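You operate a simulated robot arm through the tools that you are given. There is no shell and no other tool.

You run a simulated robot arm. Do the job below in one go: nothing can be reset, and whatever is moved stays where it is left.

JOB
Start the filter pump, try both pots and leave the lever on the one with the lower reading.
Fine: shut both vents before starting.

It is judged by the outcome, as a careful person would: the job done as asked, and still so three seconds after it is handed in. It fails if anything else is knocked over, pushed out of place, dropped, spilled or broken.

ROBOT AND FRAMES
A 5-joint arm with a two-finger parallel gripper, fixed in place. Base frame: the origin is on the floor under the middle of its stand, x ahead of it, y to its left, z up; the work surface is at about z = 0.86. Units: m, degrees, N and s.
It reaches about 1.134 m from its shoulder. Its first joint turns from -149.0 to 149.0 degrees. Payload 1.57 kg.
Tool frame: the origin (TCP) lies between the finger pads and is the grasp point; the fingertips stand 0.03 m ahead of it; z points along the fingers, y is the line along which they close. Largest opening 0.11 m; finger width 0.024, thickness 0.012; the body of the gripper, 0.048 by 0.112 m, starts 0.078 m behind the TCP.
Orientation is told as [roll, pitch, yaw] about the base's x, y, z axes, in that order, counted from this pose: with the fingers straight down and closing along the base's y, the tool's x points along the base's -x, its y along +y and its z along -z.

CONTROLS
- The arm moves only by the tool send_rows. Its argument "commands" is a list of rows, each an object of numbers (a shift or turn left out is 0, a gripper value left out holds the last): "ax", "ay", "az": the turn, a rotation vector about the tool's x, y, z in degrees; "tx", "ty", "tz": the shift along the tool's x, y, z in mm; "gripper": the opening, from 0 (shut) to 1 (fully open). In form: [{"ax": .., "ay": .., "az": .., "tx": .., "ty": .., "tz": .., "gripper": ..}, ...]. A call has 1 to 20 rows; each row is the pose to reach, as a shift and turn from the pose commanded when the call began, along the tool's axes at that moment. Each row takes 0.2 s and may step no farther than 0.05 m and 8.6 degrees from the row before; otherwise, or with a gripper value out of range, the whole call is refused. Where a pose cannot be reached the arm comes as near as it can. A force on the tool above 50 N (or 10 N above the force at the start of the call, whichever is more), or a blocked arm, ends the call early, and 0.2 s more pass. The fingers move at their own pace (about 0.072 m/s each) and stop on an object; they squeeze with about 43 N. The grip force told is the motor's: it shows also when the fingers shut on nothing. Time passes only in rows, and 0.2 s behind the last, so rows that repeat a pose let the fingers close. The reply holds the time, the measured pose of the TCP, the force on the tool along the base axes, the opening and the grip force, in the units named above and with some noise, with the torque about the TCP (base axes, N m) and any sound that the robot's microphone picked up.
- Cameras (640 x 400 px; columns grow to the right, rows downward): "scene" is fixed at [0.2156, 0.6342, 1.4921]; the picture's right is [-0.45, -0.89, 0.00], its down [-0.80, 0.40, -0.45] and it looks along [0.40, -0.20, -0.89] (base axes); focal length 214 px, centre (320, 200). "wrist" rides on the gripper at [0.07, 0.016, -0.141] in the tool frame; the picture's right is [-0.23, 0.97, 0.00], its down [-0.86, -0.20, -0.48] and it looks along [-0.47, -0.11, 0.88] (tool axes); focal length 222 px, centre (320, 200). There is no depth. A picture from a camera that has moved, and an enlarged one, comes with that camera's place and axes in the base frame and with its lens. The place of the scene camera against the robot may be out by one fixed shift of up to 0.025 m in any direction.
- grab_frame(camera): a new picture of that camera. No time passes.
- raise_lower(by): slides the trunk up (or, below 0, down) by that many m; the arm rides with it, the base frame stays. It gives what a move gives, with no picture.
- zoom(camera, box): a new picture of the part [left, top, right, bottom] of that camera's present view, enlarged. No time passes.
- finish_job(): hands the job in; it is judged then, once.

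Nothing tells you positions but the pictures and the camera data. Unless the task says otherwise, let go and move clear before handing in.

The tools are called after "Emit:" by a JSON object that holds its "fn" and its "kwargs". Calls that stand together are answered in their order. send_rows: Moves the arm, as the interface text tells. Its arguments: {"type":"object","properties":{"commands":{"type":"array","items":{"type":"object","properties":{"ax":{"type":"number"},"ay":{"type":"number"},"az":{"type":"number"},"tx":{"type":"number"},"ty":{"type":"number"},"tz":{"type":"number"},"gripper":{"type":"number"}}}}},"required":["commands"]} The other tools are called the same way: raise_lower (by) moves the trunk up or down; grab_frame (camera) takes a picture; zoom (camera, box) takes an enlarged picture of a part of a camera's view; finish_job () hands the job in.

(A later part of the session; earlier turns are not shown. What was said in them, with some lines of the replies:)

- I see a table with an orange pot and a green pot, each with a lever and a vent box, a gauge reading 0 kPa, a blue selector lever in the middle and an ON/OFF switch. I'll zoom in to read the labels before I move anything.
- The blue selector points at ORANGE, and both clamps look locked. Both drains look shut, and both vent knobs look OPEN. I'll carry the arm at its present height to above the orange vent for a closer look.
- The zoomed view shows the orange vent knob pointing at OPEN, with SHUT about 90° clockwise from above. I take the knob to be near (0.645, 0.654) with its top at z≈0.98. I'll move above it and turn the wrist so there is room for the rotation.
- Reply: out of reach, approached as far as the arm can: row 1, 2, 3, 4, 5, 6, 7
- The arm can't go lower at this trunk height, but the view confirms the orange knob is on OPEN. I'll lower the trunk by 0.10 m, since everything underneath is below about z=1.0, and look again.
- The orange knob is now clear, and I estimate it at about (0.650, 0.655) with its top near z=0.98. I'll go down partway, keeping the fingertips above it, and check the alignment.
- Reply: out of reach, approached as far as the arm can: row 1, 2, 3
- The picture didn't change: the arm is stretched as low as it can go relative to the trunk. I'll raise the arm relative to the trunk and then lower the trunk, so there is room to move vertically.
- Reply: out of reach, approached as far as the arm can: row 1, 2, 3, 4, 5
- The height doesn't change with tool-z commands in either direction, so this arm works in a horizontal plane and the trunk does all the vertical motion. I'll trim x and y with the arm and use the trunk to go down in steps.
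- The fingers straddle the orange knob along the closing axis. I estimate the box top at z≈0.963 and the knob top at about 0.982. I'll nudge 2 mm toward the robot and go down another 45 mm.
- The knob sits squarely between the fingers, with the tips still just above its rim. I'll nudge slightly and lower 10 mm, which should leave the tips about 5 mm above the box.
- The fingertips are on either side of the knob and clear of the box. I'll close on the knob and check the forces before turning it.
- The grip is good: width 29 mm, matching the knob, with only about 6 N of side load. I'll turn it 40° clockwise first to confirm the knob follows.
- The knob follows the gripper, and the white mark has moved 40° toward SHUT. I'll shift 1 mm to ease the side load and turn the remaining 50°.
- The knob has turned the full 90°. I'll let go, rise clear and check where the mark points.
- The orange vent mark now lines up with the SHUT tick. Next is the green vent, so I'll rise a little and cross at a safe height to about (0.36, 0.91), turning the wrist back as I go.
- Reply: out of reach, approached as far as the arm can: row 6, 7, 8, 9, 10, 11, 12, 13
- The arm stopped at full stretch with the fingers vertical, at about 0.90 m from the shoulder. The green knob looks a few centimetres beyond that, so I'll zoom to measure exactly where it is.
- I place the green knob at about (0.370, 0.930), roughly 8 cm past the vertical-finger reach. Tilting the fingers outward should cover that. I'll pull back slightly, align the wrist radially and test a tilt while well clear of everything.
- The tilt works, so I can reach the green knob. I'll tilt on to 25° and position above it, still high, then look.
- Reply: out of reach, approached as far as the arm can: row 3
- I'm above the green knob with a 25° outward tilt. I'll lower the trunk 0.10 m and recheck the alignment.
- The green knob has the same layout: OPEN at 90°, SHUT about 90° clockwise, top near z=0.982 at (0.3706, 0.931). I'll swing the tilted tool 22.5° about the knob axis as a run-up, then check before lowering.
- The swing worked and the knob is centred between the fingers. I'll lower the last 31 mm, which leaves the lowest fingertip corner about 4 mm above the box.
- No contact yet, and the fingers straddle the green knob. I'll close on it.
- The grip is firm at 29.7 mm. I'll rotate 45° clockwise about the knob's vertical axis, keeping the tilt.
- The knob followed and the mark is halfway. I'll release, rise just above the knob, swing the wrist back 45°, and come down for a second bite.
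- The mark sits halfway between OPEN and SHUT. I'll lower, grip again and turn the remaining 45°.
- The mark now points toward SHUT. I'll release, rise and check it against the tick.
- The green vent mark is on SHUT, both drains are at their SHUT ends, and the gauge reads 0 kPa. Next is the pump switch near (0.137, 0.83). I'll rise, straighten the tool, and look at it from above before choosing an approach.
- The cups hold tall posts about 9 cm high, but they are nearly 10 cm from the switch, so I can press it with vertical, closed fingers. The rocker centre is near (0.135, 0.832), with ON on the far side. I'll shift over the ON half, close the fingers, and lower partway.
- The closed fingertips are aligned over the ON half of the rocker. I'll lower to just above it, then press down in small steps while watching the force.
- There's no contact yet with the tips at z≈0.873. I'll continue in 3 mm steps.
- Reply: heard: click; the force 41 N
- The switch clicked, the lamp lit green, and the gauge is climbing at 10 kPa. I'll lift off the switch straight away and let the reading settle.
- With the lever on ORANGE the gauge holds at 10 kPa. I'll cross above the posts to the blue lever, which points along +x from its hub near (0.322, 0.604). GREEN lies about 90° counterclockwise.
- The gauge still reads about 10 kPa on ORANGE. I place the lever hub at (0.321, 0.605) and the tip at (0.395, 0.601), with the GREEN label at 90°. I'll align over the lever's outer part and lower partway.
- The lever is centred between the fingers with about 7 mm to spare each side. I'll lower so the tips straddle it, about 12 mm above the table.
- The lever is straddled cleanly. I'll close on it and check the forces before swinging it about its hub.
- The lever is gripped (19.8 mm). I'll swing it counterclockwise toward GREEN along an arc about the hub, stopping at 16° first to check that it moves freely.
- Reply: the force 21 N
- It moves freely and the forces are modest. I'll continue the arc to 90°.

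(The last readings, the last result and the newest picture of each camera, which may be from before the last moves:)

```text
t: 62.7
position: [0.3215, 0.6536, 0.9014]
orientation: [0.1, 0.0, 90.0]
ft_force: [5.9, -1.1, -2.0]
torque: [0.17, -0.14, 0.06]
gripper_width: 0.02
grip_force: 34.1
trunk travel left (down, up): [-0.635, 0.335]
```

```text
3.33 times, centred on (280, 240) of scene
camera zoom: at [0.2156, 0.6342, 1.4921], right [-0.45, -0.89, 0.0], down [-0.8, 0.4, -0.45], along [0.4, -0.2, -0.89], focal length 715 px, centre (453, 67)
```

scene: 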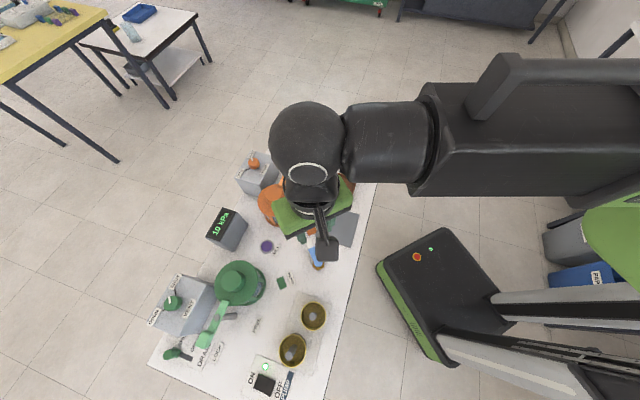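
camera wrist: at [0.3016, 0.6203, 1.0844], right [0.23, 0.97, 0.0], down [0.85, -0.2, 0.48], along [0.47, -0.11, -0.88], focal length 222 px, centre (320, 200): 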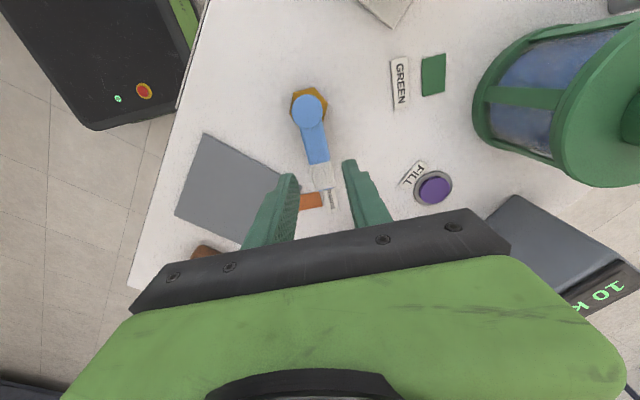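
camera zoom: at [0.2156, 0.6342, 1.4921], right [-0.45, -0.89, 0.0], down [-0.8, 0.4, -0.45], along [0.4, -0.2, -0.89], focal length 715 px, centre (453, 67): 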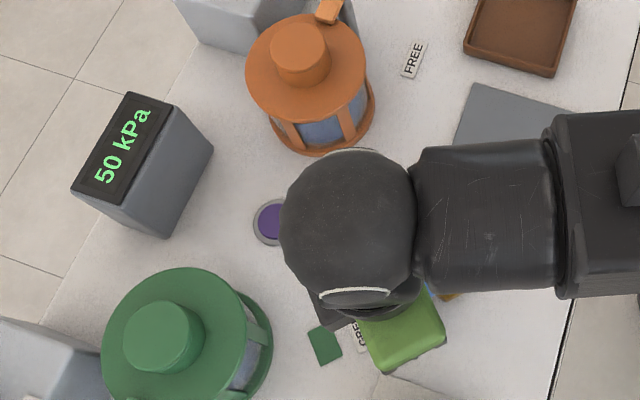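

The gauge reads 50 kPa with the lever on GREEN. I'll hold still a couple of seconds to make sure that is the settled value.

Emit:
{"fn": "send_rows", "kwargs": {"commands": [{"gripper": 0.1}, {"gripper": 0.1}, {"gripper": 0.1}, {"gripper": 0.1}, {"gripper": 0.1}, {"gripper": 0.1}, {"gripper": 0.1}, {"gripper": 0.1}, {"gripper": 0.1}, {"gripper": 0.1}, {"gripper": 0.1}, {"gripper": 0.1}, {"gripper": 0.1}, {"gripper": 0.1}, {"gripper": 0.1}]}}

Emit:
{"fn": "zoom", "kwargs": {"camera": "scene", "box": [200, 200, 260, 250]}}

Emit:
{"fn": "grab_frame", "kwargs": {"camera": "wrist"}}

```text
t: 65.9
position: [0.3218, 0.6533, 0.9012]
orientation: [0.0, 0.1, 90.0]
ft_force: [1.4, -11.9, -12.9]
torque: [-0.17, 0.0, 0.06]
gripper_width: 0.0196
grip_force: 33.7
trunk travel left (down, up): [-0.635, 0.335]
```

```text
8.00 times, centred on (230, 225) of scene
camera zoom: at [0.2156, 0.6342, 1.4921], right [-0.45, -0.89, 0.0], down [-0.8, 0.4, -0.45], along [0.4, -0.2, -0.89], focal length 1716 px, centre (1040, 0)
```

zoom: 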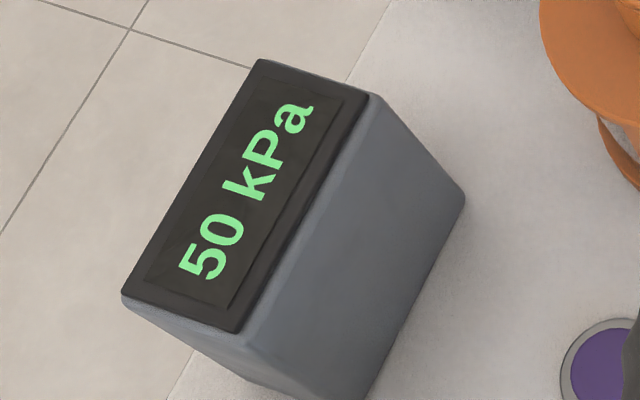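

```text
taken
camera wrist: at [0.3057, 0.5848, 1.0431], right [-0.97, 0.23, 0.0], down [0.2, 0.86, 0.48], along [0.11, 0.47, -0.88], focal length 222 px, centre (320, 200)
```

wrist: 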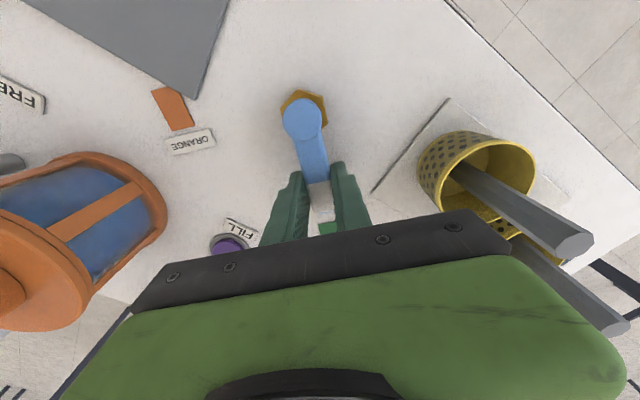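

The readings are settled: ORANGE 10 kPa, GREEN 50 kPa, so the lever belongs on ORANGE. I still hold it, so I'll swing it back along the same arc.

Emit:
{"fn": "send_rows", "kwargs": {"commands": [{"tx": 0.49, "ty": -6.96, "az": 8, "gripper": 0.1}, {"tx": 1.94, "ty": -13.78, "az": 16, "gripper": 0.1}, {"tx": 4.32, "ty": -20.34, "az": 24, "gripper": 0.1}, {"tx": 7.6, "ty": -26.5, "az": 32, "gripper": 0.1}, {"tx": 11.7, "ty": -32.14, "az": 40, "gripper": 0.1}, {"tx": 16.54, "ty": -37.16, "az": 48, "gripper": 0.1}, {"tx": 22.04, "ty": -41.45, "az": 56, "gripper": 0.1}, {"tx": 28.08, "ty": -44.94, "az": 64, "gripper": 0.1}, {"tx": 34.55, "ty": -47.55, "az": 72, "gripper": 0.1}, {"tx": 41.32, "ty": -49.24, "az": 80, "gripper": 0.1}, {"tx": 48.26, "ty": -49.97, "az": 88, "gripper": 0.1}, {"tx": 50, "ty": -50, "az": 90, "gripper": 0.1}, {"tx": 50, "ty": -50, "az": 90, "gripper": 0.1}]}}

Emit:
{"fn": "zoom", "kwargs": {"camera": "wrist", "box": [220, 100, 420, 225]}}

Emit:
{"fn": "zoom", "kwargs": {"camera": "scene", "box": [200, 180, 360, 300]}}

```text
t: 68.7
position: [0.3716, 0.6041, 0.9016]
orientation: [0.0, 0.0, -0.1]
ft_force: [0.6, 8.3, 3.2]
torque: [0.12, 0.19, -0.21]
gripper_width: 0.0199
grip_force: 33.7
trunk travel left (down, up): [-0.635, 0.335]
```

```text
3.20 times, centred on (320, 162) of wrist
camera zoom: at [0.3018, 0.6211, 1.0432], right [0.23, 0.97, 0.0], down [0.85, -0.2, 0.48], along [0.47, -0.11, -0.88], focal length 711 px, centre (320, 320)
```

zoom: 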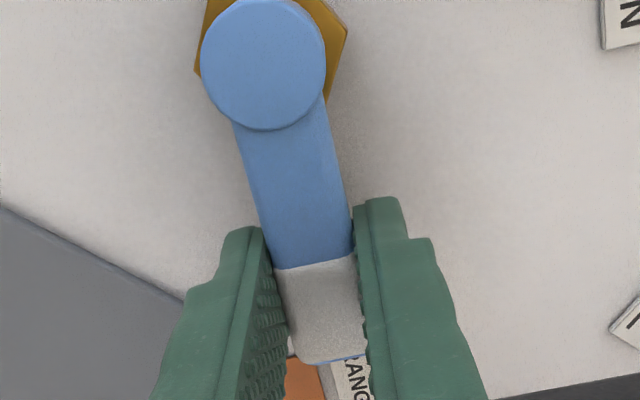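

```text
3.33 times, centred on (280, 240) of scene
camera zoom: at [0.2156, 0.6342, 1.4921], right [-0.45, -0.89, 0.0], down [-0.8, 0.4, -0.45], along [0.4, -0.2, -0.89], focal length 715 px, centre (453, 67)
```

zoom: 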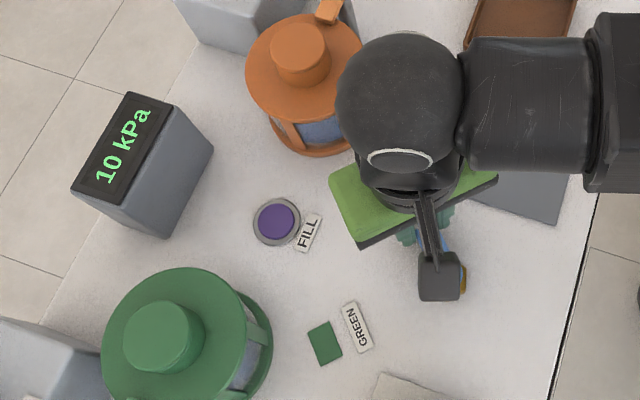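

The gauge is back at 10 kPa on ORANGE. I'll open the fingers, rise straight up and check the lever and the rest of the table.

Emit:
{"fn": "send_rows", "kwargs": {"commands": [{"gripper": 0.25}, {"gripper": 0.34}, {"gripper": 0.34}]}}

Emit:
{"fn": "raise_lower", "kwargs": {"by": 0.2}}

Emit:
{"fn": "zoom", "kwargs": {"camera": "wrist", "box": [220, 40, 420, 165]}}

Emit:
{"fn": "grab_frame", "kwargs": {"camera": "wrist"}}

Emit:
{"fn": "grab_frame", "kwargs": {"camera": "scene"}}

```text
t: 69.5
position: [0.3725, 0.6034, 0.903]
orientation: [0.0, -0.1, 0.0]
ft_force: [0.5, 0.5, -0.1]
torque: [-0.02, 0.0, -0.04]
gripper_width: 0.0377
grip_force: 0.2
trunk travel left (down, up): [-0.635, 0.335]
```

```text
t: 71.7
position: [0.3711, 0.6047, 1.1017]
orientation: [0.1, 0.0, 0.0]
ft_force: [0.2, -1.4, -0.3]
torque: [-0.03, 0.01, 0.02]
gripper_width: 0.0373
grip_force: 0.0
trunk travel left (down, up): [-0.835, 0.135]
```

```text
3.20 times, centred on (320, 102) of wrist
camera zoom: at [0.302, 0.6204, 1.2432], right [0.23, 0.97, 0.0], down [0.85, -0.2, 0.48], along [0.47, -0.11, -0.88], focal length 711 px, centre (320, 512)
```

zoom: 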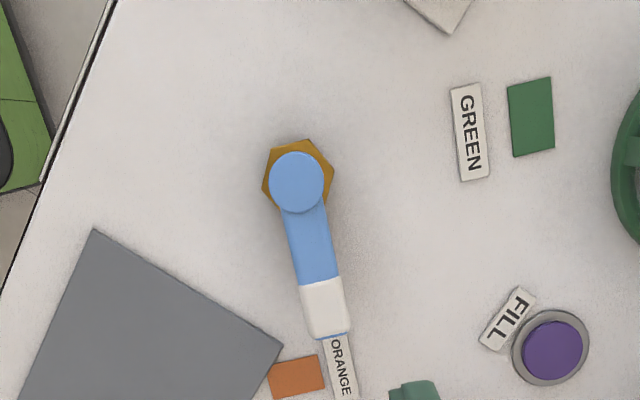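

```text
taken
camera wrist: at [0.302, 0.6204, 1.2432], right [0.23, 0.97, 0.0], down [0.85, -0.2, 0.48], along [0.47, -0.11, -0.88], focal length 222 px, centre (320, 200)
```

wrist: 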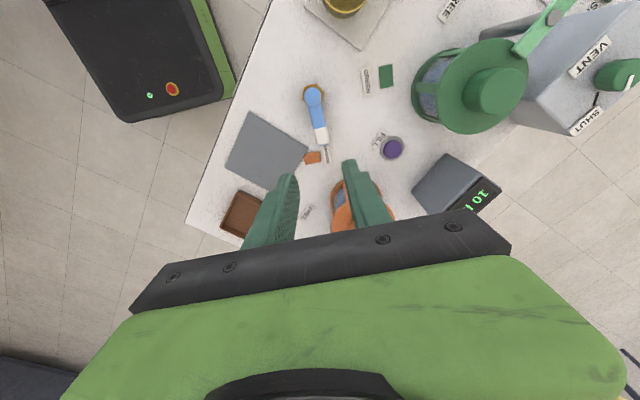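

```text
taken
```

scene: 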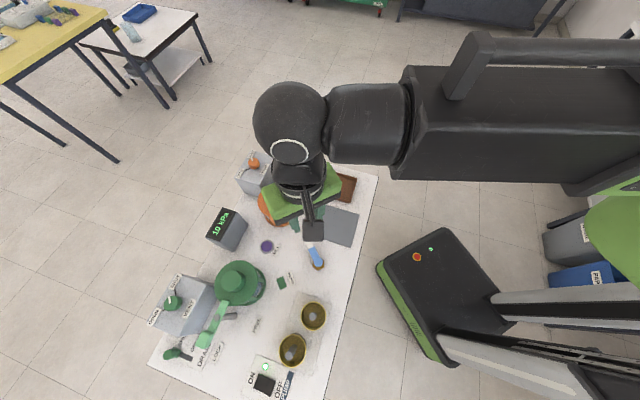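

The lever points squarely at the ORANGE label and the pump lamp is on. I'll move the arm back off the table and do a final check of everything.

Emit:
{"fn": "raise_lower", "kwargs": {"by": 0.1}}

Emit:
{"fn": "send_rows", "kwargs": {"commands": [{"ty": -40}, {"ty": -80}, {"ty": -120}, {"ty": -160, "tx": 10}, {"ty": -200, "tx": 20}, {"ty": -240, "tx": 30}, {"ty": -240, "tx": 30}]}}

Emit:
{"fn": "grab_frame", "kwargs": {"camera": "scene"}}

Emit:
{"fn": "zoom", "kwargs": {"camera": "scene", "box": [190, 140, 350, 260]}}

Emit:
{"fn": "zoom", "kwargs": {"camera": "scene", "box": [140, 250, 330, 400]}}

```text
t: 73.0
position: [0.371, 0.6041, 1.2023]
orientation: [-0.1, 0.0, 0.0]
ft_force: [0.5, 0.2, 0.5]
torque: [0.01, 0.02, -0.01]
gripper_width: 0.0374
grip_force: 0.0
trunk travel left (down, up): [-0.935, 0.035]
```

```text
t: 74.6
position: [0.3732, 0.4109, 1.2017]
orientation: [0.0, 0.0, 0.0]
ft_force: [0.3, 0.7, 0.0]
torque: [-0.02, -0.01, 0.03]
gripper_width: 0.0373
grip_force: 0.1
out of reach, approached as far as the arm can: row 5, 6, 7
trunk travel left (down, up): [-0.935, 0.035]
```

```text
taken
```

scene: 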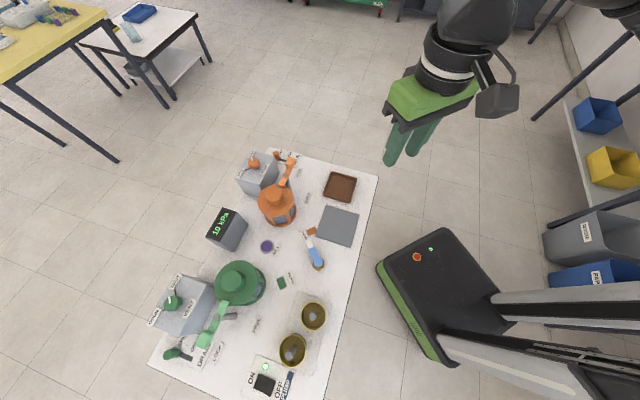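

```text
3.33 times, centred on (270, 200) of scene
camera zoom: at [0.2156, 0.6342, 1.4921], right [-0.45, -0.89, 0.0], down [-0.8, 0.4, -0.45], along [0.4, -0.2, -0.89], focal length 715 px, centre (487, 200)
```

zoom: 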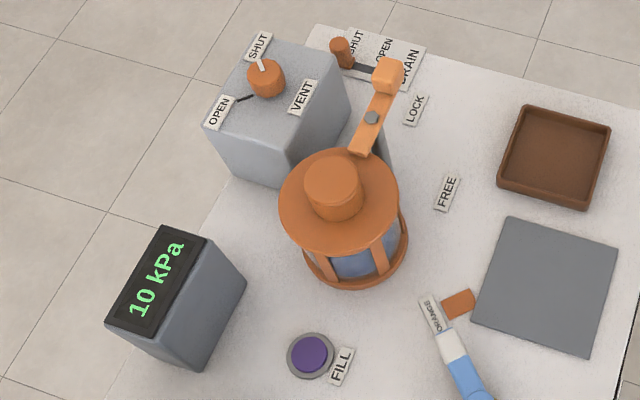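

```text
2.67 times, centred on (235, 325) of scene
camera zoom: at [0.2156, 0.6342, 1.4921], right [-0.45, -0.89, 0.0], down [-0.8, 0.4, -0.45], along [0.4, -0.2, -0.89], focal length 572 px, centre (547, -133)
```

zoom: 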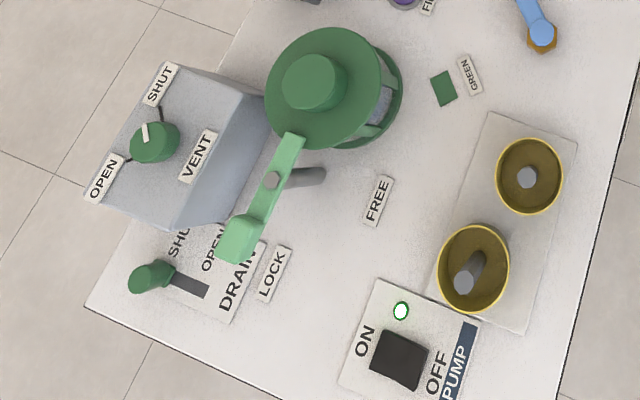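

Both vents are on SHUT, the pump lamp is lit, and the lever is on ORANGE at 10 kPa, against 50 kPa on GREEN. Nothing else has moved and the arm is clear, so I'm handing the job in.

Emit:
{"fn": "finish_job", "kwargs": {}}

```text
The job is handed in.
```

The pump is running and the blue lever is on ORANGE, which had the lower reading: 10 kPa, against 50 kPa on GREEN.

- **Vents:** I turned both from OPEN to SHUT before starting the pump. In the last pictures both marks point at SHUT.
- **Pump:** I pressed the switch to ON. It clicked and its lamp is lit green.
- **Readings:** Each reading was steady for a few seconds, and the gauge went back to 10 kPa when I returned the lever to ORANGE.
- **Everything else:** I did not touch the drains, the lid clamps or the FILL button. Nothing was knocked or moved, and the arm is clear of the table.
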